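You operate a simulated robot arm through the tools that you are given. There is no shell and no other tool. Be economical: measure what you need, move in short steps, check, and stop when the job is done.

Carry out the task below with a simulated two-armed robot. There is one attempt and no reset: what you move stays moved.

Task
On the top of the shelf cart, fold the rag in half, so that its two short edges meet.

The check looks at the end state, three seconds after you hand in, the way a careful person would. Anything else that was tipped, shoved, dropped, spilled or broken makes it a failure. Flat cloth is picked up by pressing the open fingertips on it (5 to 10 N) and closing them slowly along it; thin cloth reads only 2 to 8 mm in the jaws.

Robot
Two 7-joint arms with two-finger parallel grippers on one trunk, on a base that drives. Base frame: it is fixed to the floor where the robot stands at the start and does not move with it; the origin is under the middle of the robot, x ahead of it, y to its left, z up; the surface under the hand at the start is at about z = 0.82. Lengths are in m, angles in degrees, forces in N, time in s.
The left shoulder is at the start at [0.07, 0.133, 1.101], the right one opposite. With the tool pointing down near the work surface each hand reaches from about 0.2 to 0.66 m from the robot's upright axis, wherever it stands, measured 20 degrees to its own side. Places, roughly: top of the shelf cart [0.5, -0.1, 0.8]. Payload 1.57 kg a hand.
The tool frame of a hand sits at the grasp point between the pads (the TCP): z along the fingers, y along the line on which they close. The tips reach 0.03 m beyond it. Largest opening 0.08 m; finger width 0.017, thickness 0.012; the body of the gripper, 0.04 by 0.082 m, starts 0.08 m behind the TCP.
Orientation is that of the tool frame in the base frame, as a unit quaternion [x, y, z, w]. With the fingers straight down and closing along the base's y, the tool's x points along the base's -x, its y along +y and its z along -z.

Tools
- The arms move only by the tool send_rows. It takes "left_motion", "right_motion" or both (then of equal length, played together; a hand with none holds still); each is a list that holds one entry, the list of rows, each a list of 7 numbers: the turn, a rotation vector about the tool's x, y, z in degrees, then the shift along the tool's x, y, z in m, then the gripper command, from -1 (fully open) to 1 (shut), values between in proportion. In form: [[[rx, ry, rz, dx, dy, dz, grip], ...]]. A call has 1 to 20 rows; each row shifts and turns the commanded pose from where the row before left it, along the tool's axes as they then stand. Each row takes 0.2 s and may step no farther than 0.05 m and 8.6 degrees from the row before; otherwise, or with a gripper value out of range, the whole call is refused. A pose out of reach is approached as far as the arm can. The call stops where the force on the tool passes 40 N (or 10 N more than at its start, if that is more) or the arm is blocked; 0.2 s more then pass. Each finger travels about 0.153 m/s and halts on what it meets, pressing with about 32 N; the grip force reading is that of the motor and also rises with nothing between the fingers. The clock runs only during rows and for 0.2 s after the last one: add rows that do not move to give the fingers time. It gives the time, the measured TCP pose, the force on the tool (base axes), the opening and the grip force at its end, in the units of the frame above (readings bear some noise), with the torque about the TCP (base axes, N m) and any sound that the robot's microphone picked up, and new pictures: "views" is both (left out), scene, wrist or none (wrist: the cameras of the hands that moved).
- Cameras (640 x 400 px; columns grow to the right, rows downward): "scene" is now at [0.127, -0.02, 1.3132]; the picture's right is [-0.24, -0.97, 0.00], its down [-0.71, 0.17, -0.69] and it looks along [0.67, -0.17, -0.73] (base axes); focal length 275 px, centre (320, 200). "left" rides on the left gripper at [0.072, 0.007, -0.122] in its tool frame; the picture's right is [-0.09, 1.00, 0.00], its down [-0.84, -0.08, -0.54] and it looks along [-0.54, -0.05, 0.84] (tool axes); focal length 238 px, centre (320, 200). "right" rides on the right gripper at [0.072, -0.007, -0.122] in its tool frame; the picture's right is [0.09, 1.00, 0.00], its down [-0.84, 0.08, -0.54] and it looks along [-0.54, 0.05, 0.84] (tool axes); focal length 238 px, centre (320, 200). There is no depth. A picture from a camera that has moved, and an enlarged one, comes with that camera's place and axes in the base frame and with its lens.
- lift_body(by): slides the trunk up (or, below 0, down) by that many m; the arms and the scene camera ride with it, the base frame stays. It gives what a move gives, with no picture.
- drive_base(legs): drives the robot by 1 to 6 legs, each [ahead, left, turn to the left] in m, m and degrees, along the robot's own axes; the way and the turn of a leg run together, so that a leg with both is an arc; at most 1.5 m and 180 degrees a leg. The arms and the cameras ride along, it lands a little off, and it stops where it bumps. It gives what a move gives, and a new picture of the scene camera.
- head_to(pan, tilt): turns the head with the scene camera to pan (to the left, within 86 degrees either way) and tilt (down, from -29 to 69), counted from straight ahead of the robot. It gives what a move gives, and a new picture of the scene camera.
- zoom(camera, box): a new picture of the part [left, top, right, bottom] of that camera's present view, enlarged. It takes no simulated time.
- hand_in(): hands the job in; it is judged then, once.

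Work in short steps. Places have to be worked out from the pictures, the camera data and where the tool is seen: move nearer, look again, correct. Check each grasp and each placing, and mend what went wrong. You have 120 turns and 260 pictures in all, those below and enlarged ones among them. Open the grippers and draw the arms clear of the work before you hand the job in, unless the task says otherwise; then end with one line.

The tools are called after "Emit:" as name(argument=value, ...) on one line, values as JSON. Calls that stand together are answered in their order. send_rows: Moves the arms, as the interface text tells. Its arguments: {"type":"object","properties":{"left_motion":{"type":"array","items":{"type":"array","items":{"type":"array","items":{"type":"number"}}}},"right_motion":{"type":"array","items":{"type":"array","items":{"type":"array","items":{"type":"number"}}}},"views":{"type":"string","enum":["both","scene","wrist","none"]}},"required":[]} The other tools are called the same way: lift_body (by) slides the trunk up or down; drive_base (legs) drives the base; head_to (pan, tilt) turns the head that bears the scene camera; zoom (camera, box) takes an enlarged picture of a part of a camera's view; hand_in () hands the job in.

At the start:

```text
clock: 0.0
left_tool_pos: [0.5084, 0.1104, 0.9977]
left_tcp_rot: [-0.001, 1.0, 0.0, 0.0]
left_contact_force: [0.3, -0.2, 0.8]
left_wrist_torque: [0.01, -0.04, 0.0]
left_finger_gap: 0.0803
left_finger_force: 0.0
right_tool_pos: [0.4424, -0.3457, 1.0674]
right_tcp_rot: [0.001, 1.0, -0.001, 0.0]
right_contact_force: [-0.6, -0.1, 0.6]
right_wrist_torque: [0.01, 0.02, 0.03]
right_finger_gap: 0.0798
right_finger_force: 0.2
trunk travel left (down, up): [-0.675, 0.265]
robot x, y, heading: [-0.0026, -0.0017, -0.1]
head pan, tilt: [-13.9, 46.6]
```

scene: 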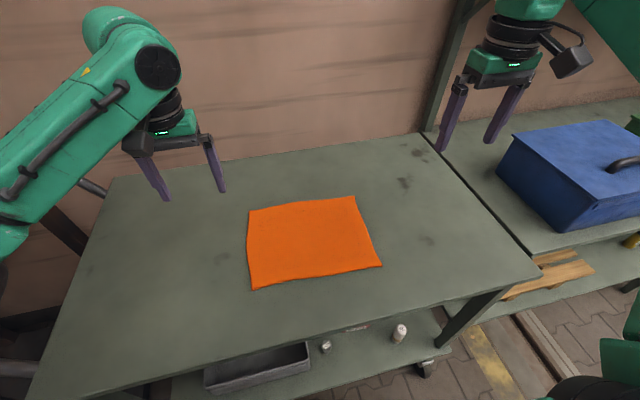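
right: 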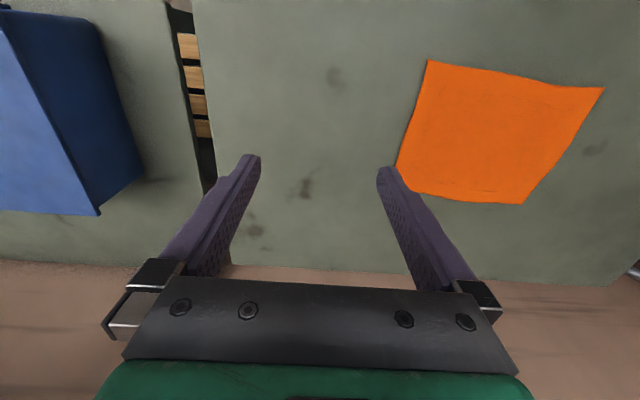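
left: 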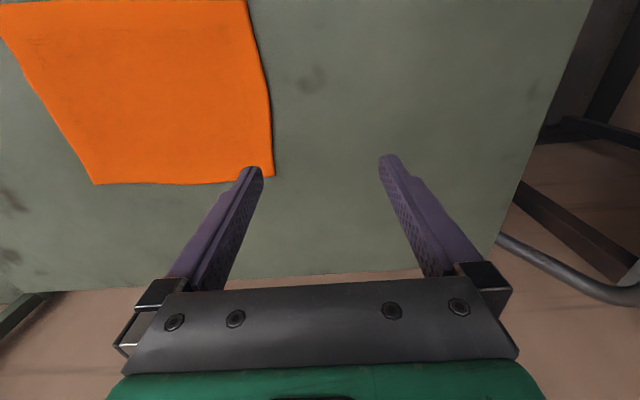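

The rag's short edges look to be its left and right ones (about 0.20 m along x, at y≈+0.045 and y≈-0.215). I'll bring the right hand inward a little, then turn the base 25° right so both arms reach both short edges.

Emit:
send_rows(right_motion=[[[0, 0, 0, 0, 0.04, 0, -1], [0, 0, 0, 0, 0.04, 0, -1], [0, 0, 0, 0, 0.04, 0, -1], [0, 0, 0, 0, 0, 0, -1]]], views="none")

Emit:
drive_base(legs=[[0, 0, -25]])

```text
clock: 1.0
left_tool_pos: [0.5085, 0.1094, 0.9966]
left_tcp_rot: [0.0, 1.0, 0.0, 0.0]
left_contact_force: [0.4, 0.6, 0.1]
left_wrist_torque: [0.03, 0.01, -0.01]
left_finger_gap: 0.0803
left_finger_force: 0.0
right_tool_pos: [0.4409, -0.2247, 1.0681]
right_tcp_rot: [0.0, 1.0, 0.001, -0.001]
right_contact_force: [0.3, 0.0, 0.4]
right_wrist_torque: [0.01, -0.02, 0.01]
right_finger_gap: 0.0799
right_finger_force: 0.1
trunk travel left (down, up): [-0.675, 0.265]
robot x, y, heading: [0.0041, -0.0045, -0.2]
head pan, tilt: [-13.9, 46.6]
```

```text
clock: 2.7
left_tool_pos: [0.5079, -0.1134, 0.9974]
left_tcp_rot: [0.215, 0.977, 0.0, -0.001]
left_contact_force: [-0.3, -0.3, 0.4]
left_wrist_torque: [0.02, -0.04, 0.0]
left_finger_gap: 0.0798
left_finger_force: 0.1
right_tool_pos: [0.3063, -0.3888, 1.0668]
right_tcp_rot: [0.215, 0.977, 0.0, -0.001]
right_contact_force: [-0.1, 0.3, -0.1]
right_wrist_torque: [0.0, 0.03, 0.0]
right_finger_gap: 0.08
right_finger_force: 0.0
trunk travel left (down, up): [-0.675, 0.265]
robot x, y, heading: [-0.0013, 0.0013, -24.9]
head pan, tilt: [-13.9, 46.6]
camera scene: at [0.1072, -0.0718, 1.3132], right [-0.63, -0.78, 0.0], down [-0.57, 0.45, -0.69], along [0.54, -0.43, -0.73], focal length 275 px, centre (320, 200)
```

scene: 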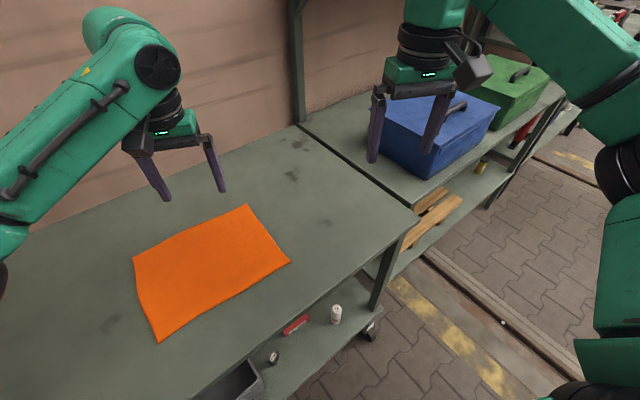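

The turn is clean. A further 12° gives the left arm better reach to the far right corner, and I'll tilt the view to keep the rag centred.

Emit:
drive_base(legs=[[0, 0, -12]])

Emit:
head_to(pan=20, tilt=50)

```text
clock: 3.8
left_tool_pos: [0.4727, -0.2153, 0.997]
left_tcp_rot: [0.316, 0.949, 0.0, 0.0]
left_contact_force: [0.3, 0.3, 0.4]
left_wrist_torque: [-0.01, 0.0, -0.02]
left_finger_gap: 0.0798
left_finger_force: 0.0
right_tool_pos: [0.2177, -0.4453, 1.0684]
right_tcp_rot: [0.316, 0.949, 0.0, 0.0]
right_contact_force: [-0.5, 0.4, -0.8]
right_wrist_torque: [0.02, -0.01, -0.01]
right_finger_gap: 0.0799
right_finger_force: 0.0
trunk travel left (down, up): [-0.675, 0.265]
robot x, y, heading: [-0.0004, -0.0013, -36.6]
head pan, tilt: [-13.9, 46.6]
camera scene: at [0.0902, -0.0927, 1.3132], right [-0.77, -0.63, 0.0], down [-0.46, 0.56, -0.69], along [0.43, -0.53, -0.73], focal length 275 px, centre (320, 200)
```

scene: 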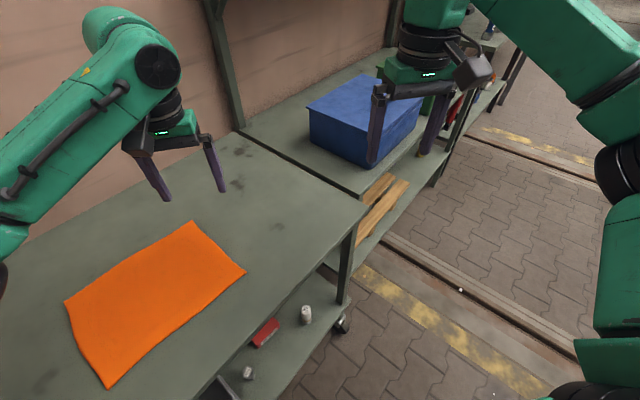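

```text
clock: 4.8
left_tool_pos: [0.4734, -0.2159, 0.9973]
left_tcp_rot: [0.316, 0.949, 0.0, 0.001]
left_contact_force: [-0.6, 0.2, -0.1]
left_wrist_torque: [0.01, 0.01, 0.01]
left_finger_gap: 0.0799
left_finger_force: 0.0
right_tool_pos: [0.2182, -0.4434, 1.0682]
right_tcp_rot: [0.317, 0.949, 0.0, -0.001]
right_contact_force: [-0.3, 0.3, 0.3]
right_wrist_torque: [0.0, 0.01, -0.03]
right_finger_gap: 0.0799
right_finger_force: 0.0
trunk travel left (down, up): [-0.675, 0.265]
robot x, y, heading: [-0.0015, -0.0018, -37.0]
head pan, tilt: [20.0, 50.0]
camera scene: at [0.1132, -0.0531, 1.3085], right [-0.29, -0.96, 0.0], down [-0.73, 0.22, -0.64], along [0.62, -0.19, -0.77], focal length 275 px, centre (320, 200)
```

scene: 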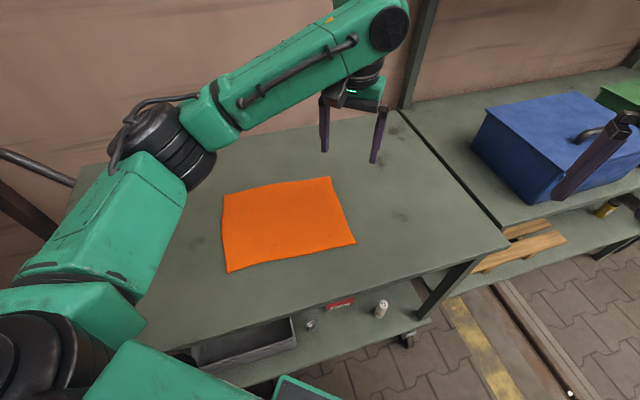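

Corner estimates from both views agree: A(0.583,0.039), D(0.386,0.048), B(0.570,-0.219), C(0.372,-0.207). I'll move the left hand above corner A at unchanged height and turn it so that it closes along the short edge (x).

Emit:
send_rows(left_motion=[[[0, 0, 0, 0.0121, 0.0354, 0, -1], [0, 0, 0, 0.0121, 0.0354, 0, -1], [0, 0, 0, 0.0121, 0.0354, 0, -1], [0, 0, 0, 0.0121, 0.0354, 0, -1], [0, 0, 0, 0.0121, 0.0354, 0, -1], [0, 0, 0, 0.0121, 0.0354, 0, -1], [0, 0, 0, 0.0121, 0.0354, 0, -1], [0, 0, 7.57, 0, 0, 0, -1], [0, 0, 7.57, 0, 0, 0, -1], [0, 0, 7.57, 0, 0, 0, -1], [0, 0, 7.57, 0, 0, 0, -1], [0, 0, 7.57, 0, 0, 0, -1], [0, 0, 7.57, 0, 0, 0, -1], [0, 0, 7.57, 0, 0, 0, -1], [0, 0, 0, 0, 0, 0, -1]]])

```text
clock: 8.0
left_tool_pos: [0.5525, 0.033, 0.998]
left_tcp_rot: [0.707, 0.708, 0.0, 0.0]
left_contact_force: [-0.1, -0.1, 0.3]
left_wrist_torque: [0.0, -0.01, -0.03]
left_finger_gap: 0.0798
left_finger_force: 0.1
right_tool_pos: [0.2179, -0.4451, 1.0674]
right_tcp_rot: [0.315, 0.949, 0.001, 0.0]
right_contact_force: [0.2, 0.4, 0.3]
right_wrist_torque: [0.02, 0.01, 0.01]
right_finger_gap: 0.08
right_finger_force: 0.1
trunk travel left (down, up): [-0.675, 0.265]
robot x, y, heading: [-0.001, -0.0006, -36.9]
head pan, tilt: [20.0, 50.0]
camera scene: at [0.1131, -0.0529, 1.3085], right [-0.29, -0.96, 0.0], down [-0.73, 0.22, -0.64], along [0.62, -0.19, -0.77], focal length 275 px, centre (320, 200)
camera left: at [0.5598, 0.1048, 1.1185], right [1.0, -0.09, 0.0], down [-0.08, -0.84, 0.54], along [-0.05, -0.54, -0.84], focal length 238 px, centre (320, 200)
```

scene: 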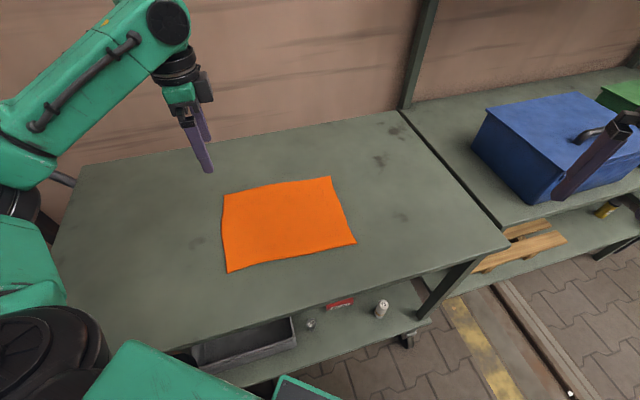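
left: 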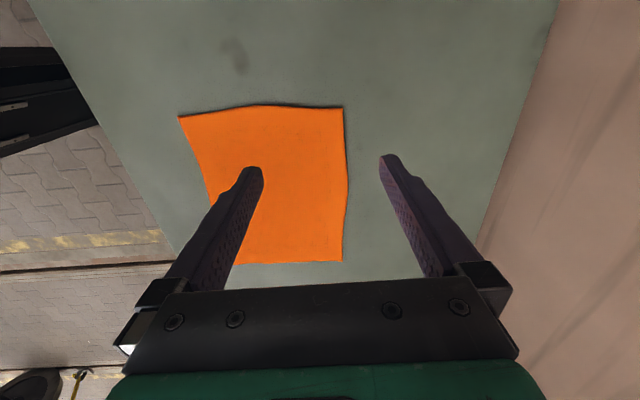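

Left hand is in place above A with ample room. Now the right hand goes above corner D, at its height, turned the same way.

Emit:
send_rows(right_motion=[[[0, 0, 0, 0.0101, 0.0387, 0, -1], [0, 0, 0, 0.0101, 0.0387, 0, -1], [0, 0, 0, 0.0101, 0.0387, 0, -1], [0, 0, 0, 0.0101, 0.0387, 0, -1], [0, 0, 0, 0.0101, 0.0387, 0, -1], [0, 0, 0, 0.0101, 0.0387, 0, -1], [0, 0, 0, 0.0101, 0.0387, 0, -1], [0, 0, 0, 0.0101, 0.0387, 0, -1], [0, 0, 0, 0.0101, 0.0387, 0, -1], [0, 0, 0, 0.0101, 0.0387, 0, -1], [0, 0, 0, 0.0101, 0.0387, 0, -1], [0, 0, 0, 0.0101, 0.0387, 0, -1], [0, 0, 0, 0.0101, 0.0387, 0, -1], [0, 0, 8.5, 0, 0, 0, -1], [0, 0, 8.5, 0, 0, 0, -1], [0, 0, 8.5, 0, 0, 0, -1], [0, 0, 8.5, 0, 0, 0, -1], [0, 0, 8.5, 0, 0, 0, -1], [0, 0, 8.5, 0, 0, 0, -1], [0, 0, 2, 0, 0, 0, -1]]])

```text
clock: 12.2
left_tool_pos: [0.5537, 0.0341, 0.9971]
left_tcp_rot: [0.706, 0.709, 0.0, 0.0]
left_contact_force: [0.2, 0.5, -1.0]
left_wrist_torque: [0.0, 0.01, 0.0]
left_finger_gap: 0.0799
left_finger_force: 0.1
right_tool_pos: [0.3874, -0.0476, 1.0638]
right_tcp_rot: [0.715, 0.7, 0.006, -0.002]
right_contact_force: [0.7, -0.1, 0.3]
right_wrist_torque: [0.01, 0.02, 0.0]
right_finger_gap: 0.08
right_finger_force: 0.1
right hand out of reach, approached as far as the arm can: row 11, 12, 13
trunk travel left (down, up): [-0.675, 0.265]
robot x, y, heading: [0.0016, 0.0006, -36.7]
head pan, tilt: [20.0, 50.0]
camera scene: at [0.1132, -0.0528, 1.3085], right [-0.29, -0.96, 0.0], down [-0.73, 0.22, -0.64], along [0.62, -0.19, -0.77], focal length 275 px, centre (320, 200)
camera right: at [0.3825, 0.0221, 1.1877], right [1.0, 0.07, 0.01], down [0.06, -0.84, 0.53], along [0.04, -0.53, -0.85], focal length 238 px, centre (320, 200)
```

scene: 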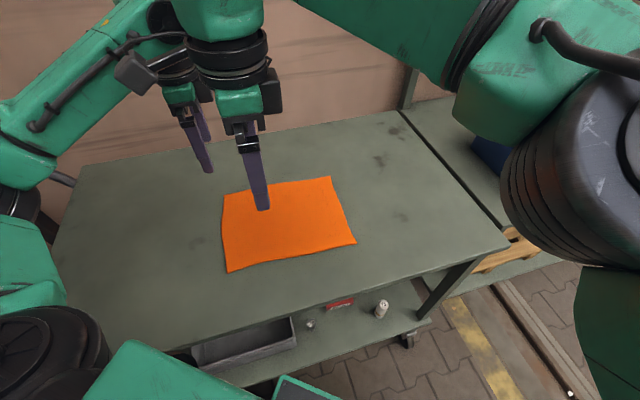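
right: 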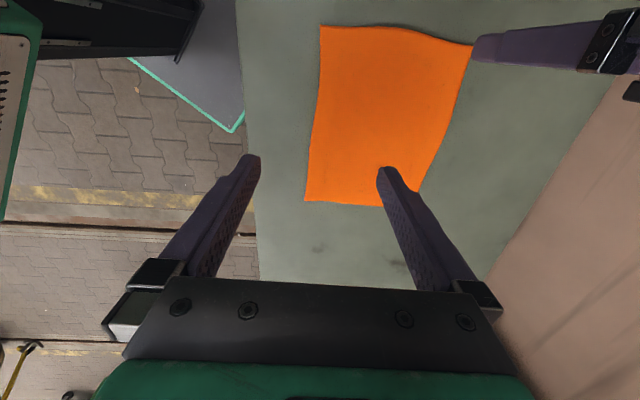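

The right arm hit its crossing limit before the wrist turn; I'll see whether it can get farther across with the new wrist orientation.

Emit:
send_rows(right_motion=[[[0, 0, 0, 0.03, 0.01, 0, -1], [0, 0, 0, 0.03, 0.01, 0, -1], [0, 0, 0, 0.025, 0.01, 0, -1], [0, 0, 0, 0, 0, 0, -1]]], views="scene")

```text
clock: 13.2
left_tool_pos: [0.5549, 0.034, 0.9968]
left_tcp_rot: [0.706, 0.708, 0.0, 0.0]
left_contact_force: [-0.1, 0.1, -0.3]
left_wrist_torque: [0.06, 0.01, 0.0]
left_finger_gap: 0.08
left_finger_force: 0.0
right_tool_pos: [0.3871, -0.0478, 1.0658]
right_tcp_rot: [0.714, 0.7, 0.007, -0.003]
right_contact_force: [-0.3, -0.3, -0.8]
right_wrist_torque: [-0.02, -0.02, 0.01]
right_finger_gap: 0.0801
right_finger_force: 0.0
right hand out of reach, approached as far as the arm can: row 1, 2, 3
trunk travel left (down, up): [-0.675, 0.265]
robot x, y, heading: [0.0014, 0.0008, -37.0]
head pan, tilt: [20.0, 50.0]
camera scene: at [0.1132, -0.0528, 1.3085], right [-0.29, -0.96, 0.0], down [-0.73, 0.22, -0.64], along [0.62, -0.19, -0.77], focal length 275 px, centre (320, 200)
```

scene: 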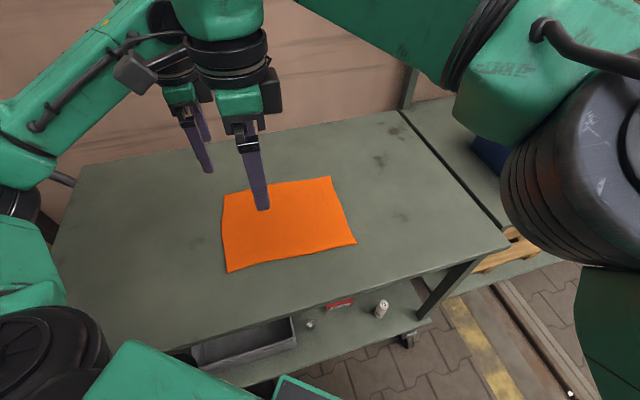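

The limit is in how far the right arm crosses. I'll shift the base to about (0, 0.13) with heading -30°, which puts D within the right arm's range; later the base can drive part of the carry.

Emit:
drive_base(legs=[[-0.078, 0.104, 0], [0, 0, 7]])

```text
clock: 15.1
left_tool_pos: [0.5459, 0.232, 0.9975]
left_tcp_rot: [0.66, 0.751, 0.0, 0.0]
left_contact_force: [-0.7, -0.3, 0.4]
left_wrist_torque: [0.01, -0.01, 0.0]
left_finger_gap: 0.0802
left_finger_force: 0.1
right_tool_pos: [0.3931, 0.1312, 1.065]
right_tcp_rot: [0.668, 0.744, 0.006, -0.003]
right_contact_force: [0.4, 0.1, 0.4]
right_wrist_torque: [0.02, -0.04, -0.01]
right_finger_gap: 0.0797
right_finger_force: 0.0
trunk travel left (down, up): [-0.675, 0.265]
robot x, y, heading: [0.0009, 0.1329, -29.6]
head pan, tilt: [20.0, 50.0]
camera scene: at [0.1206, 0.0916, 1.3085], right [-0.17, -0.99, 0.0], down [-0.76, 0.13, -0.64], along [0.63, -0.11, -0.77], focal length 275 px, centre (320, 200)
```

scene: 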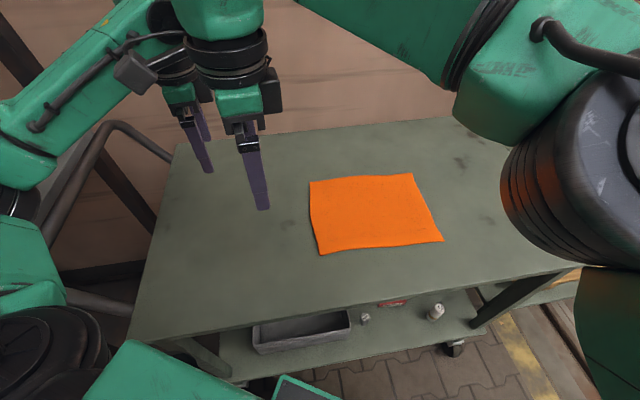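

Both hands now sit on the +y side with the rag in range. I'll align both to the short edge and bring them over their corners at z≈0.90, half opened.

Emit:
send_rows(left_motion=[[[0, 0, 5, 0, 0, 0, -0.1], [0, 0, 5, 0, 0, 0, -0.1], [0, 0, 0, -0.0285, 0.0026, 0.005, -0.1], [0, 0, 0, -0.0285, 0.0026, 0.005, -0.1], [0, 0, 0, -0.0285, 0.0026, 0.005, -0.1], [0, 0, 0, -0.0285, 0.0026, 0.02, -0.1], [0, 0, 0, -0.0285, 0.0026, 0.02, -0.1], [0, 0, 0, -0.0285, 0.0026, 0.02, -0.1], [0, 0, 0, -0.0284, 0.0024, 0.022, -0.1], [0, 0, 0, 0, 0, 0, -0.1]]], right_motion=[[[0, 0, 4.5, 0, 0, 0, -0.1], [0, 0, 4.5, 0, 0, 0, -0.1], [0, 0, 0, -0.0134, 0.0039, 0.0235, -0.1], [0, 0, 0, -0.0134, 0.0039, 0.0235, -0.1], [0, 0, 0, -0.0134, 0.0039, 0.0235, -0.1], [0, 0, 0, -0.0134, 0.0039, 0.0235, -0.1], [0, 0, 0, -0.0134, 0.0039, 0.0235, -0.1], [0, 0, 0, -0.0134, 0.0039, 0.0235, -0.1], [0, 0, 0, -0.0134, 0.0039, 0.024, -0.1], [0, 0, 0, 0, 0, 0, -0.1]]])

```text
clock: 17.3
left_tool_pos: [0.5575, 0.037, 0.8989]
left_tcp_rot: [0.719, 0.695, -0.001, 0.0]
left_contact_force: [0.0, -0.2, -0.5]
left_wrist_torque: [-0.04, -0.02, 0.01]
left_finger_gap: 0.044
left_finger_force: 0.2
right_tool_pos: [0.4159, 0.035, 0.9004]
right_tcp_rot: [0.728, 0.686, 0.007, -0.003]
right_contact_force: [-0.7, 0.8, 0.5]
right_wrist_torque: [-0.04, -0.04, 0.01]
right_finger_gap: 0.0438
right_finger_force: 0.0
trunk travel left (down, up): [-0.675, 0.265]
robot x, y, heading: [0.0012, 0.1267, -29.6]
head pan, tilt: [20.0, 50.0]
camera scene: at [0.12, 0.0933, 1.3086], right [-0.17, -0.99, 0.0], down [-0.76, 0.13, -0.64], along [0.63, -0.11, -0.77], focal length 275 px, centre (320, 200)
camera right: at [0.4143, 0.1055, 1.0241], right [1.0, 0.03, 0.01], down [0.02, -0.85, 0.53], along [0.02, -0.53, -0.85], focal length 238 px, centre (320, 200)
camera left: at [0.5668, 0.1068, 1.021], right [0.99, -0.13, 0.0], down [-0.11, -0.83, 0.54], along [-0.07, -0.54, -0.84], focal length 238 px, centre (320, 200)
```

scene: 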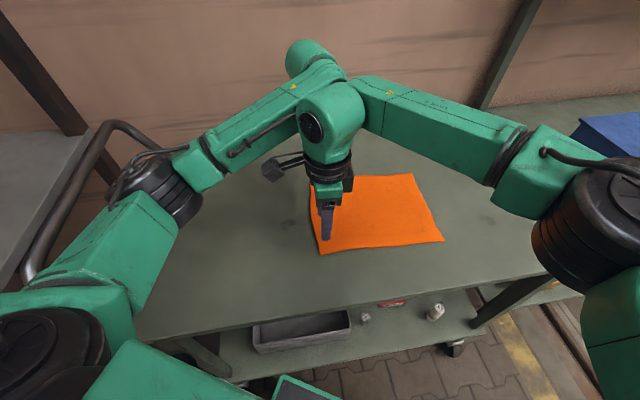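
right: 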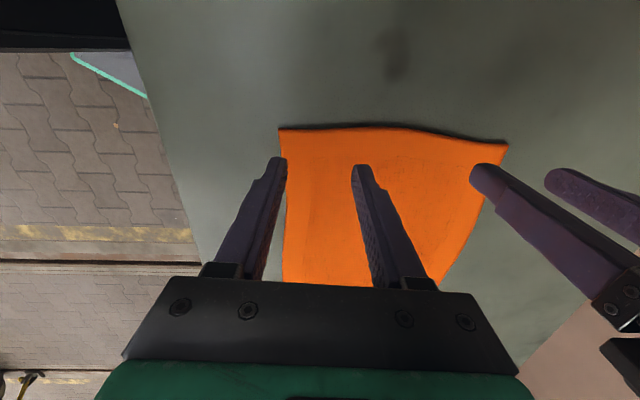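
left: 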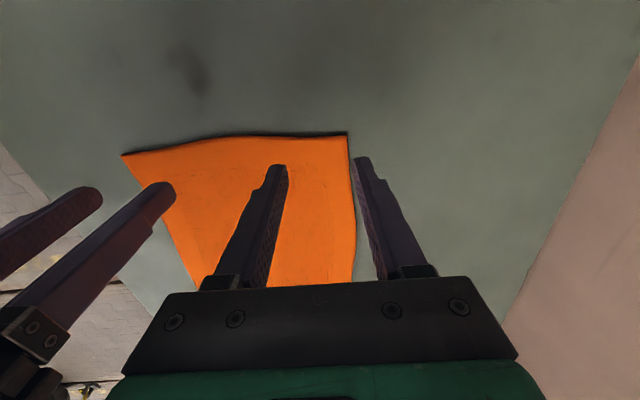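

Corners confirmed at D(0.383,0.048) and A(0.582,0.042). I narrow the jaws to 3 cm, correct positions slightly inward and go down to just above the cloth.

Emit:
send_rows(left_motion=[[[0, 0, 0, -0.005, -0.008, 0.0, 0.25], [0, 0, 0, 0, 0, 0.015, 0.25], [0, 0, 0, 0, 0, 0.015, 0.25], [0, 0, 0, 0, 0, 0.008, 0.25], [0, 0, 0, 0, 0, 0, 0.25]]], right_motion=[[[0, 0, 0, 0.004, -0.002, 0.0, 0.25], [0, 0, 0, 0, 0, 0.015, 0.25], [0, 0, 0, 0, 0, 0.015, 0.25], [0, 0, 0, 0, 0, 0.008, 0.25], [0, 0, 0, 0, 0, 0, 0.25]]], views="wrist")

```text
clock: 18.5
left_tool_pos: [0.5557, 0.0393, 0.8622]
left_tcp_rot: [0.711, 0.703, 0.004, -0.004]
left_contact_force: [0.5, 1.0, 0.1]
left_wrist_torque: [-0.02, 0.01, 0.02]
left_finger_gap: 0.0302
left_finger_force: 0.2
right_tool_pos: [0.4165, 0.0364, 0.8627]
right_tcp_rot: [0.732, 0.681, 0.008, -0.002]
right_contact_force: [-0.1, 0.2, 0.8]
right_wrist_torque: [0.0, -0.02, 0.04]
right_finger_gap: 0.0301
right_finger_force: 0.1
trunk travel left (down, up): [-0.675, 0.265]
robot x, y, heading: [0.0024, 0.1337, -29.4]
head pan, tilt: [20.0, 50.0]
camera right: at [0.4147, 0.1057, 0.9853], right [1.0, 0.02, 0.01], down [0.01, -0.85, 0.53], along [0.02, -0.53, -0.85], focal length 238 px, centre (320, 200)
camera left: at [0.5642, 0.1097, 0.983], right [0.99, -0.1, 0.0], down [-0.09, -0.84, 0.53], along [-0.06, -0.53, -0.85], focal length 238 px, centre (320, 200)
```

right: 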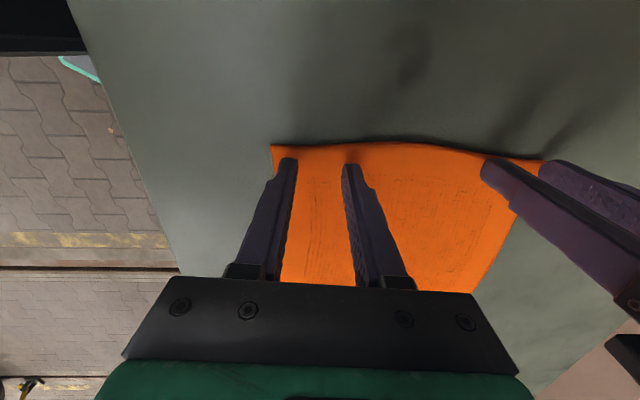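
left: 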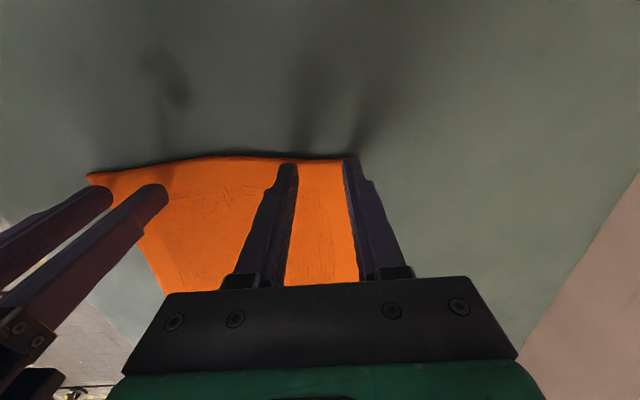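

The left hand still needs about 8 mm toward −x and −y; correct that, then inch down.

Emit:
send_rows(left_motion=[[[0, 0, 0, -0.004, -0.005, 0, 0.25], [0, 0, 0, -0.004, -0.005, 0, 0.25], [0, 0, 0, 0, 0, 0, 0.25], [0, 0, 0, 0, 0, 0.004, 0.25], [0, 0, 0, 0, 0, 0, 0.25]]], right_motion=[[[0, 0, 0, 0, 0.002, 0, 0.25], [0, 0, 0, 0, 0.002, 0, 0.25], [0, 0, 0, 0, 0, 0, 0.25], [0, 0, 0, 0, 0, 0.004, 0.25], [0, 0, 0, 0, 0, 0, 0.25]]], views="wrist")

```text
clock: 19.9
left_tool_pos: [0.5563, 0.0428, 0.8538]
left_tcp_rot: [0.692, 0.722, 0.002, -0.013]
left_contact_force: [-0.7, 0.7, 1.6]
left_wrist_torque: [-0.04, -0.03, -0.02]
left_finger_gap: 0.0298
left_finger_force: 0.0
right_tool_pos: [0.4191, 0.0354, 0.8563]
right_tcp_rot: [0.73, 0.684, 0.006, -0.003]
right_contact_force: [0.2, -0.5, 1.1]
right_wrist_torque: [-0.04, 0.01, 0.04]
right_finger_gap: 0.0301
right_finger_force: 0.2
trunk travel left (down, up): [-0.675, 0.265]
robot x, y, heading: [0.0039, 0.1258, -29.6]
head pan, tilt: [20.0, 50.0]
stopped in row 5 (left hand): the arm was blocked; the commanded pose is now the measured one
camera right: at [0.4172, 0.1059, 0.9795], right [1.0, 0.03, 0.0], down [0.02, -0.85, 0.53], along [0.02, -0.53, -0.85], focal length 238 px, centre (320, 200)
camera left: at [0.562, 0.1131, 0.9767], right [1.0, -0.05, -0.02], down [-0.03, -0.85, 0.53], along [-0.04, -0.52, -0.85], focal length 238 px, centre (320, 200)
```

right: 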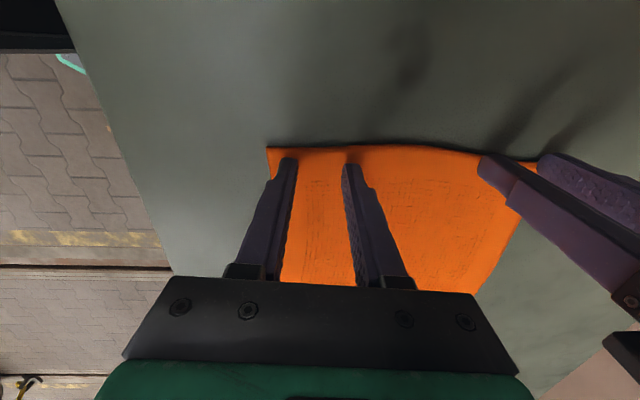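
left: 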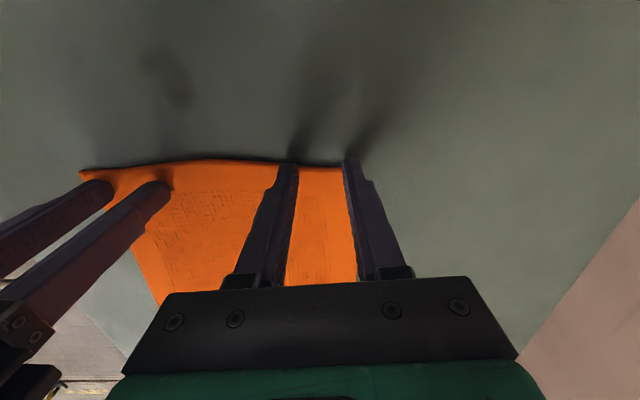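

The left arm is blocked though free of the table — presumably by contact between the two arms. Let me look at the wrists.

Emit:
zoom(camera="scene", box=[200, 20, 440, 270])

```text
1.60 times, centred on (320, 145) of scene
camera zoom: at [0.1201, 0.092, 1.3086], right [-0.17, -0.99, 0.0], down [-0.76, 0.13, -0.64], along [0.63, -0.11, -0.77], focal length 440 px, centre (320, 288)
```

zoom: 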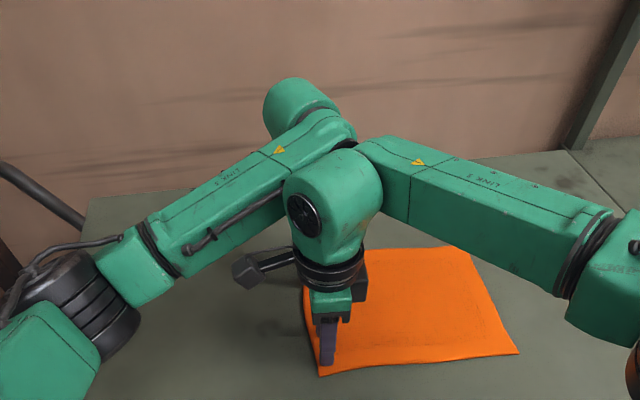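

The right wrist knuckle touches the left forearm when both are over A and D. I'll raise and separate the hands, then look left to see whether the base may stand further to +y, where the forearms keep apart.

Emit:
send_rows(left_motion=[[[0, 0, 0, 0.01, 0.01, -0.03, -0.5], [0, 0, 0, 0, 0, -0.04, -0.5], [0, 0, 0, 0, 0, -0.04, -0.5], [0, 0, 0, 0, 0, -0.02, -0.5]]], right_motion=[[[0, 0, 0, -0.02, -0.01, -0.03, -0.5], [0, 0, 0, -0.04, 0, -0.04, -0.5], [0, 0, 0, -0.04, 0, -0.04, -0.5], [0, 0, 0, -0.04, 0, -0.02, -0.5]]], views="none")

Emit:
head_to(pan=65, tilt=40)

```text
refused: row 2 steps farther than a row can; nothing moved
```

```text
clock: 21.0
left_tool_pos: [0.5557, 0.0425, 0.8537]
left_tcp_rot: [0.693, 0.721, 0.001, -0.013]
left_contact_force: [0.7, 1.1, 1.7]
left_wrist_torque: [-0.06, -0.01, 0.02]
left_finger_gap: 0.0297
left_finger_force: 0.1
right_tool_pos: [0.4198, 0.0359, 0.8567]
right_tcp_rot: [0.729, 0.684, 0.004, -0.004]
right_contact_force: [0.4, -0.3, -0.5]
right_wrist_torque: [0.02, 0.0, 0.0]
right_finger_gap: 0.0301
right_finger_force: 0.0
trunk travel left (down, up): [-0.675, 0.265]
robot x, y, heading: [0.0039, 0.1301, -29.5]
head pan, tilt: [65.0, 40.0]
camera scene: at [0.1136, 0.1542, 1.3227], right [0.58, -0.82, 0.0], down [-0.52, -0.37, -0.77], along [0.62, 0.44, -0.64], focal length 275 px, centre (320, 200)
```

scene: 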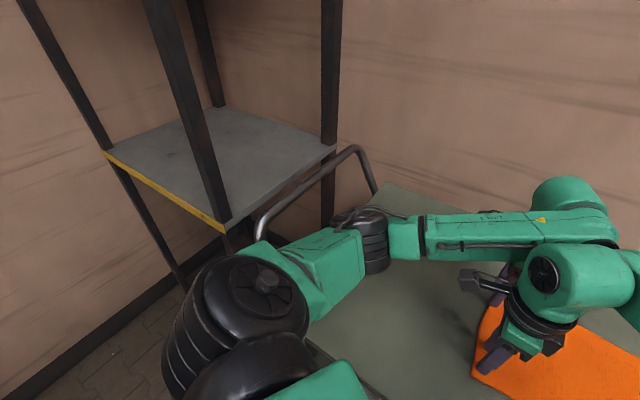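

The rack and cart handle make standing farther left unwise. Instead I'll tilt the right hand 20° about the closing axis so that its wrist moves to −y, away from the left forearm (the pinch is unaffected). First raise both, tilt the right and straighten the left.

Emit:
send_rows(right_motion=[[[0, 0, 0, 0, -0.005, -0.03, 0.25], [0, 0, 0, -0.02, 0, -0.02, 0.25], [0, 7, 0, 0, 0, 0, 0.25], [0, 7, 0, 0, 0, 0, 0.25], [0, 6, 0, 0, 0, 0, 0.25], [0, 0, 0, 0, 0, 0, 0.25], [0, 0, 0, 0, 0, 0, 0.25]]], left_motion=[[[0, 0, 0, 0, 0.005, -0.03, 0.25], [0, 0, 0, 0, 0, -0.02, 0.25], [0, 0, 0, 0, 0, 0, 0.25], [0, 0, 0, 0, 0, 0, 0.25], [-0.9, -1.2, 5, 0, 0, 0, 0.25], [0, 0, 0, 0, -0.008, 0, 0.25], [0, 0, 0, 0, 0, 0, 0.25]]], views="none")

Emit:
head_to(pan=20, tilt=50)

```text
clock: 22.6
left_tool_pos: [0.5543, 0.0437, 0.9042]
left_tcp_rot: [0.724, 0.689, -0.001, 0.0]
left_contact_force: [-0.6, 0.6, -0.3]
left_wrist_torque: [-0.02, 0.02, -0.01]
left_finger_gap: 0.0302
left_finger_force: 0.1
right_tool_pos: [0.412, 0.0153, 0.906]
right_tcp_rot: [0.718, 0.672, 0.132, -0.123]
right_contact_force: [-0.6, -1.0, -0.2]
right_wrist_torque: [0.0, 0.0, 0.02]
right_finger_gap: 0.0302
right_finger_force: 0.0
trunk travel left (down, up): [-0.675, 0.265]
robot x, y, heading: [0.0008, 0.1332, -29.5]
head pan, tilt: [65.0, 40.0]
```

```text
clock: 23.7
left_tool_pos: [0.5541, 0.0412, 0.9039]
left_tcp_rot: [0.724, 0.69, 0.0, 0.001]
left_contact_force: [-0.5, 0.2, 0.3]
left_wrist_torque: [-0.02, 0.0, 0.01]
left_finger_gap: 0.03
left_finger_force: 0.2
right_tool_pos: [0.4136, 0.0156, 0.9048]
right_tcp_rot: [0.717, 0.674, 0.131, -0.124]
right_contact_force: [-0.6, 0.2, 0.3]
right_wrist_torque: [0.02, -0.01, -0.01]
right_finger_gap: 0.0302
right_finger_force: 0.0
trunk travel left (down, up): [-0.675, 0.265]
robot x, y, heading: [0.0018, 0.1306, -29.8]
head pan, tilt: [20.0, 50.0]
camera scene: at [0.1206, 0.0921, 1.3085], right [-0.17, -0.99, 0.0], down [-0.76, 0.13, -0.64], along [0.63, -0.11, -0.77], focal length 275 px, centre (320, 200)
```

scene: 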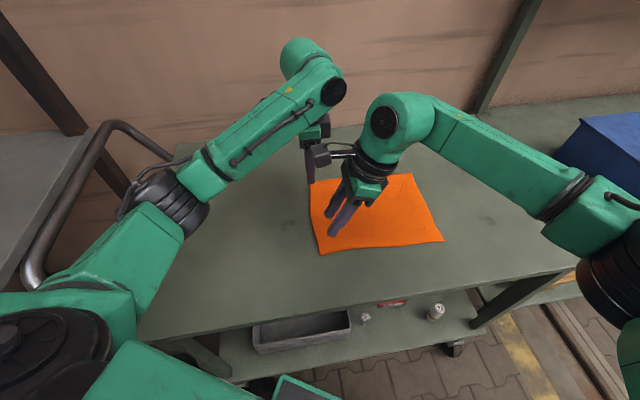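

Now clearance between the arms is good. Move both to just above the cloth at their corners.

Emit:
send_rows(right_motion=[[[0, 0, 0, 0.003, 0, 0.02, 0.25], [0, 0, 0, 0, 0, 0.02, 0.25], [0, 0, 0, 0, 0, 0.01, 0.25], [0, 0, 0, 0, 0, 0, 0.25]]], left_motion=[[[0, 0, 0, -0.01, -0.004, 0.016, 0.25], [0, 0, 0, 0, 0, 0.02, 0.25], [0, 0, 0, 0, 0, 0.009, 0.25], [0, 0, 0, 0, 0, 0, 0.25]]], views="wrist")

```text
clock: 24.7
left_tool_pos: [0.5488, 0.0319, 0.8583]
left_tcp_rot: [0.724, 0.69, -0.001, 0.0]
left_contact_force: [0.0, -0.5, 0.0]
left_wrist_torque: [-0.01, -0.02, -0.02]
left_finger_gap: 0.0301
left_finger_force: 0.0
right_tool_pos: [0.4135, 0.0363, 0.8602]
right_tcp_rot: [0.718, 0.673, 0.132, -0.121]
right_contact_force: [-0.5, -0.4, -0.4]
right_wrist_torque: [0.01, -0.01, 0.0]
right_finger_gap: 0.0302
right_finger_force: 0.1
trunk travel left (down, up): [-0.675, 0.265]
robot x, y, heading: [0.0033, 0.1326, -29.8]
head pan, tilt: [20.0, 50.0]
camera right: at [0.41, 0.0597, 0.9995], right [1.0, 0.02, 0.03], down [0.01, -0.98, 0.21], along [0.04, -0.21, -0.98], focal length 238 px, centre (320, 200)
camera left: at [0.5592, 0.1037, 0.9795], right [0.99, -0.14, 0.0], down [-0.12, -0.83, 0.54], along [-0.08, -0.54, -0.84], focal length 238 px, centre (320, 200)
```

right: 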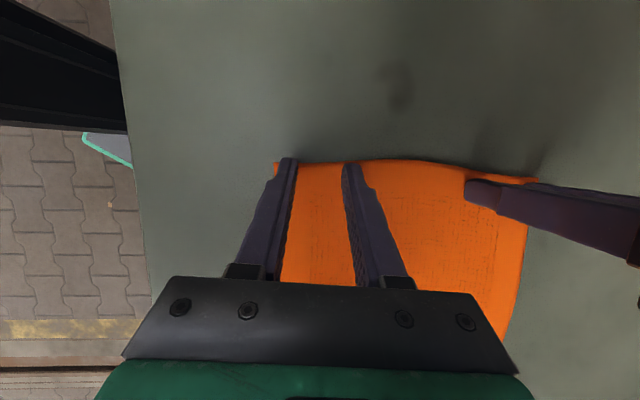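
left: 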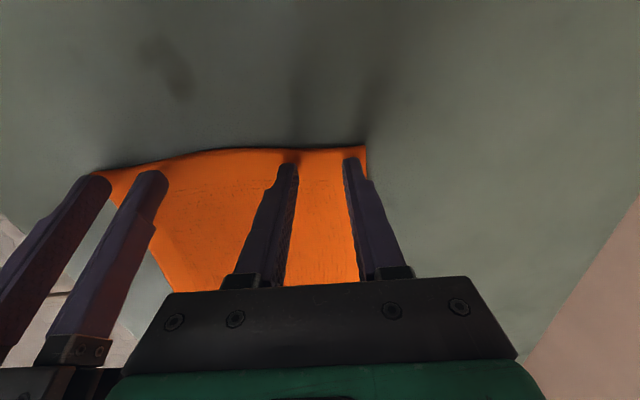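

Both are well placed (shift the right one 5 mm inward). Now inch down until the tips press.

Emit:
send_rows(right_motion=[[[0, 0, 0, -0.005, 0.003, 0, 0.25], [0, 0, 0, 0, 0, 0.003, 0.25], [0, 0, 0, 0, 0, 0.003, 0.25], [0, 0, 0, 0, 0, 0.002, 0.25], [0, 0, 0, 0, 0, 0, 0.25]]], left_motion=[[[0, 0, 0, 0, 0, 0, 0.25], [0, 0, 0, 0, 0, 0.003, 0.25], [0, 0, 0, 0, 0, 0.003, 0.25], [0, 0, 0, 0, 0, 0.002, 0.25], [0, 0, 0, 0, 0, 0, 0.25]]], views="none")

```text
clock: 25.9
left_tool_pos: [0.547, 0.0324, 0.8534]
left_tcp_rot: [0.724, 0.69, 0.0, 0.003]
left_contact_force: [1.4, -0.1, 9.2]
left_wrist_torque: [-0.01, -0.05, -0.01]
left_finger_gap: 0.0296
left_finger_force: 0.1
right_tool_pos: [0.4169, 0.034, 0.8529]
right_tcp_rot: [0.717, 0.673, 0.134, -0.122]
right_contact_force: [2.7, -3.4, 21.8]
right_wrist_torque: [-0.05, -0.08, -0.03]
right_finger_gap: 0.0293
right_finger_force: 0.2
trunk travel left (down, up): [-0.675, 0.265]
robot x, y, heading: [0.0014, 0.129, -29.6]
head pan, tilt: [20.0, 50.0]
```

Left presses 9 N (good), right 22 N; ease the right by 1.3 mm and then close both slowly.

Emit:
send_rows(right_motion=[[[0, 0, 0, 0, 0, -0.0013, 0.25], [0, 0, 0, 0, 0, 0, 0.32], [0, 0, 0, 0, 0, 0, 0.4], [0, 0, 0, 0, 0, 0, 0.48], [0, 0, 0, 0, 0, 0, 0.56], [0, 0, 0, 0, 0, 0, 0.64], [0, 0, 0, 0, 0, 0, 0.72], [0, 0, 0, 0, 0, 0, 0.8], [0, 0, 0, 0, 0, 0, 0.88], [0, 0, 0, 0, 0, 0, 0.96], [0, 0, 0, 0, 0, 0, 1], [0, 0, 0, 0, 0, 0, 1], [0, 0, 0, 0, 0, 0, 1]]], left_motion=[[[0, 0, 0, 0, 0, 0, 0.25], [0, 0, 0, 0, 0, 0, 0.32], [0, 0, 0, 0, 0, 0, 0.4], [0, 0, 0, 0, 0, 0, 0.48], [0, 0, 0, 0, 0, 0, 0.56], [0, 0, 0, 0, 0, 0, 0.64], [0, 0, 0, 0, 0, 0, 0.72], [0, 0, 0, 0, 0, 0, 0.8], [0, 0, 0, 0, 0, 0, 0.88], [0, 0, 0, 0, 0, 0, 0.96], [0, 0, 0, 0, 0, 0, 1], [0, 0, 0, 0, 0, 0, 1], [0, 0, 0, 0, 0, 0, 1]]], views="wrist")

```text
clock: 28.7
left_tool_pos: [0.5458, 0.0324, 0.8549]
left_tcp_rot: [0.724, 0.689, 0.002, 0.002]
left_contact_force: [3.1, 0.2, 9.9]
left_wrist_torque: [0.01, -0.07, 0.04]
left_finger_gap: 0.0
left_finger_force: 21.6
right_tool_pos: [0.4141, 0.0341, 0.8541]
right_tcp_rot: [0.716, 0.675, 0.132, -0.121]
right_contact_force: [-3.5, -1.0, 17.0]
right_wrist_torque: [-0.02, 0.08, 0.0]
right_finger_gap: 0.0001
right_finger_force: 20.8
trunk travel left (down, up): [-0.675, 0.265]
robot x, y, heading: [0.0023, 0.1328, -29.6]
head pan, tilt: [20.0, 50.0]
camera right: at [0.4088, 0.058, 0.9935], right [1.0, 0.02, 0.04], down [0.01, -0.98, 0.21], along [0.04, -0.21, -0.98], focal length 238 px, centre (320, 200)
camera left: at [0.556, 0.1046, 0.9743], right [0.99, -0.14, 0.0], down [-0.12, -0.83, 0.54], along [-0.07, -0.54, -0.84], focal length 238 px, centre (320, 200)
```

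right: 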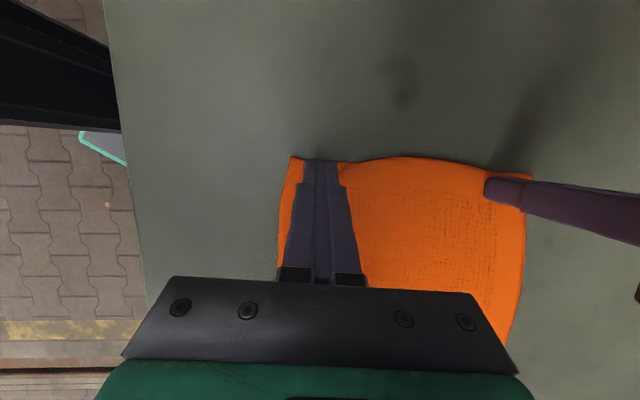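
left: 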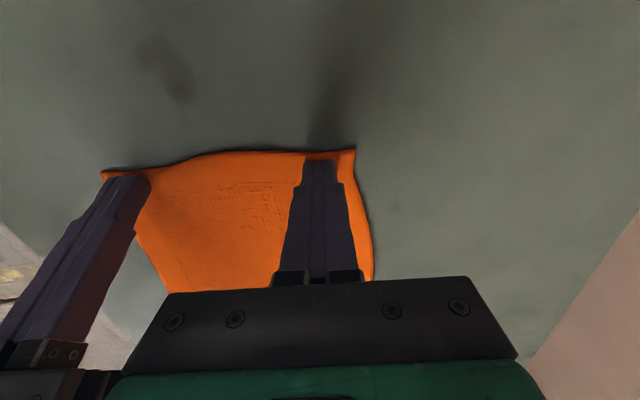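

Gaps read zero, so likely no cloth was caught. A small lift will show.

Emit:
send_rows(right_motion=[[[0, 0, 0, 0, 0, -0.01, 1], [0, 0, 0, 0, 0, -0.01, 1], [0, 0, 0, 0, 0, 0, 1]]], left_motion=[[[0, 0, 0, 0, 0, -0.01, 1], [0, 0, 0, 0, 0, -0.01, 1], [0, 0, 0, 0, 0, 0, 1]]], views="wrist")

```text
clock: 29.5
left_tool_pos: [0.549, 0.0325, 0.8702]
left_tcp_rot: [0.724, 0.69, -0.001, 0.001]
left_contact_force: [0.6, -0.1, 1.0]
left_wrist_torque: [0.02, 0.01, -0.02]
left_finger_gap: 0.0
left_finger_force: 20.4
right_tool_pos: [0.4165, 0.0256, 0.8692]
right_tcp_rot: [0.718, 0.673, 0.131, -0.122]
right_contact_force: [0.6, 0.6, 0.2]
right_wrist_torque: [0.02, 0.0, -0.01]
right_finger_gap: 0.0
right_finger_force: 21.0
trunk travel left (down, up): [-0.675, 0.265]
robot x, y, heading: [0.006, 0.1284, -29.4]
head pan, tilt: [20.0, 50.0]
camera right: at [0.4119, 0.0498, 1.0097], right [1.0, 0.02, 0.03], down [0.01, -0.98, 0.21], along [0.04, -0.21, -0.98], focal length 238 px, centre (320, 200)
camera left: at [0.5598, 0.1038, 0.9912], right [0.99, -0.14, 0.0], down [-0.12, -0.83, 0.54], along [-0.08, -0.54, -0.84], focal length 238 px, centre (320, 200)
```

right: 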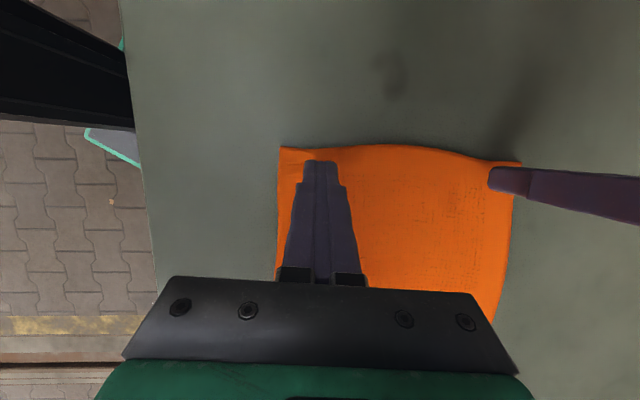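
left: 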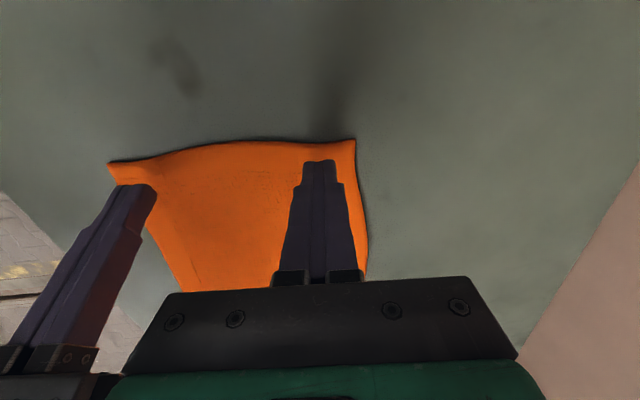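

No catch: the fingertips slid over it. I'll test the left hand alone with a wider bite (5.5 cm), set a little more inward, at ~10 N.

Emit:
send_rows(left_motion=[[[0, 0, 0, -0.002, -0.01, 0, -0.375], [0, 0, 0, 0, 0, 0, -0.375], [0, 0, 0, 0, 0, 0.008, -0.375], [0, 0, 0, 0, 0, 0.006, -0.375], [0, 0, 0, 0, 0, 0.004, -0.375], [0, 0, 0, 0, 0, 0, -0.375]]], views="wrist")

```text
clock: 30.9
left_tool_pos: [0.539, 0.0308, 0.8547]
left_tcp_rot: [0.724, 0.69, 0.0, 0.001]
left_contact_force: [1.5, 0.4, 7.6]
left_wrist_torque: [-0.02, 0.08, 0.0]
left_finger_gap: 0.0551
left_finger_force: 0.0
right_tool_pos: [0.4139, 0.0248, 0.871]
right_tcp_rot: [0.717, 0.673, 0.132, -0.123]
right_contact_force: [0.4, -0.4, 0.4]
right_wrist_torque: [-0.01, 0.02, 0.0]
right_finger_gap: 0.0
right_finger_force: 20.9
trunk travel left (down, up): [-0.675, 0.265]
robot x, y, heading: [0.0004, 0.1331, -29.4]
head pan, tilt: [20.0, 50.0]
camera left: at [0.5481, 0.1024, 0.9745], right [0.99, -0.14, 0.0], down [-0.12, -0.83, 0.54], along [-0.07, -0.54, -0.84], focal length 238 px, centre (320, 200)
```

left: 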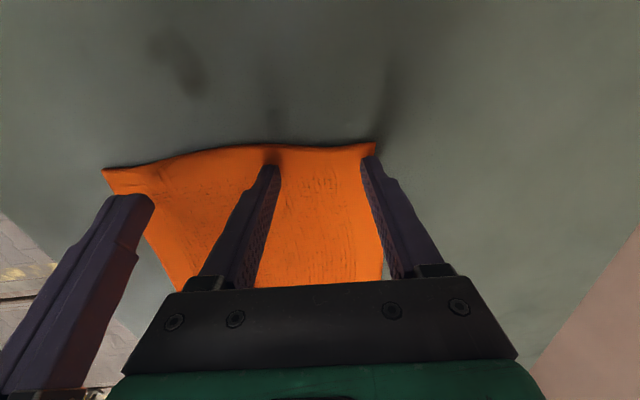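

Pressing 7.6 N with both tips on the cloth; close slowly.

Emit:
send_rows(left_motion=[[[0, 0, 0, 0, 0, 0.0005, -0.3], [0, 0, 0, 0, 0, 0, -0.22], [0, 0, 0, 0, 0, 0, -0.14], [0, 0, 0, 0, 0, 0, -0.06], [0, 0, 0, 0, 0, 0, 0.02], [0, 0, 0, 0, 0, 0, 0.1], [0, 0, 0, 0, 0, 0, 0.18], [0, 0, 0, 0, 0, 0, 0.26], [0, 0, 0, 0, 0, 0, 0.34], [0, 0, 0, 0, 0, 0, 0.42], [0, 0, 0, 0, 0, 0, 0.5], [0, 0, 0, 0, 0, 0, 0.5]]], views="wrist")

```text
clock: 33.5
left_tool_pos: [0.5364, 0.031, 0.8533]
left_tcp_rot: [0.724, 0.69, -0.001, 0.002]
left_contact_force: [0.5, -0.4, 13.5]
left_wrist_torque: [-0.02, 0.05, 0.04]
left_finger_gap: 0.0196
left_finger_force: 0.1
right_tool_pos: [0.4149, 0.0272, 0.8707]
right_tcp_rot: [0.717, 0.673, 0.133, -0.122]
right_contact_force: [0.2, -1.0, 0.1]
right_wrist_torque: [-0.01, 0.0, -0.02]
right_finger_gap: 0.0001
right_finger_force: 21.3
trunk travel left (down, up): [-0.675, 0.265]
robot x, y, heading: [0.0014, 0.1305, -29.5]
head pan, tilt: [20.0, 50.0]
camera left: at [0.547, 0.1029, 0.9742], right [0.99, -0.14, 0.0], down [-0.12, -0.83, 0.54], along [-0.07, -0.54, -0.84], focal length 238 px, centre (320, 200)
```

left: 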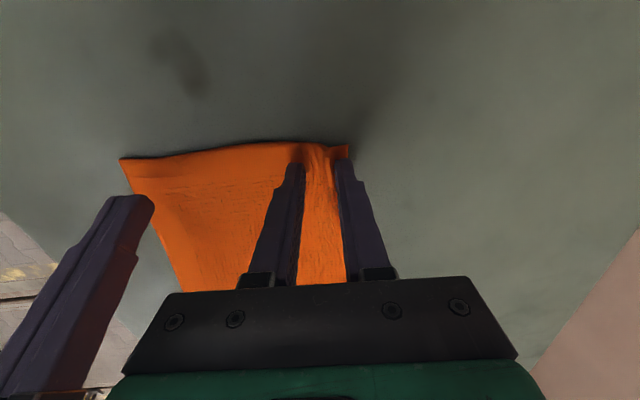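

A ridge is gathering between the fingers this time. Finish closing.

Emit:
send_rows(left_motion=[[[0, 0, 0, 0, 0, 0, 0.56], [0, 0, 0, 0, 0, 0, 0.62], [0, 0, 0, 0, 0, 0, 0.68], [0, 0, 0, 0, 0, 0, 0.74], [0, 0, 0, 0, 0, 0, 0.8], [0, 0, 0, 0, 0, 0, 0.86], [0, 0, 0, 0, 0, 0, 0.92], [0, 0, 0, 0, 0, 0, 1], [0, 0, 0, 0, 0, 0, 1], [0, 0, 0, 0, 0, 0, 1]]], views="wrist")

```text
clock: 35.7
left_tool_pos: [0.5365, 0.0303, 0.8524]
left_tcp_rot: [0.724, 0.69, 0.0, 0.001]
left_contact_force: [0.1, 0.0, 14.7]
left_wrist_torque: [-0.01, 0.01, 0.01]
left_finger_gap: 0.0048
left_finger_force: 25.0
right_tool_pos: [0.4149, 0.0262, 0.8715]
right_tcp_rot: [0.717, 0.674, 0.132, -0.121]
right_contact_force: [1.1, 0.8, 0.2]
right_wrist_torque: [-0.03, 0.01, 0.02]
right_finger_gap: 0.0
right_finger_force: 21.3
trunk travel left (down, up): [-0.675, 0.265]
robot x, y, heading: [0.0044, 0.1341, -29.6]
head pan, tilt: [20.0, 50.0]
camera left: at [0.547, 0.1029, 0.9742], right [0.99, -0.14, 0.0], down [-0.12, -0.83, 0.54], along [-0.07, -0.54, -0.84], focal length 238 px, centre (320, 200)
```

left: 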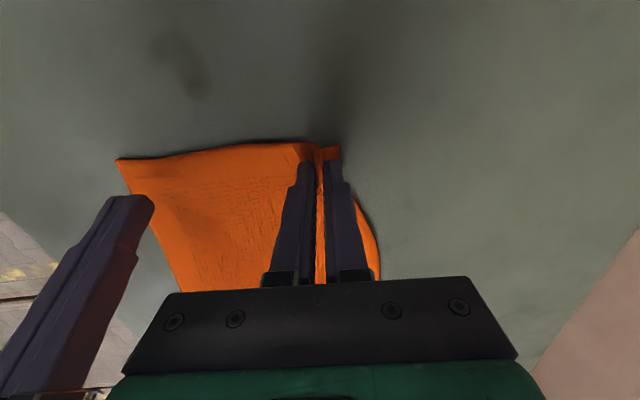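

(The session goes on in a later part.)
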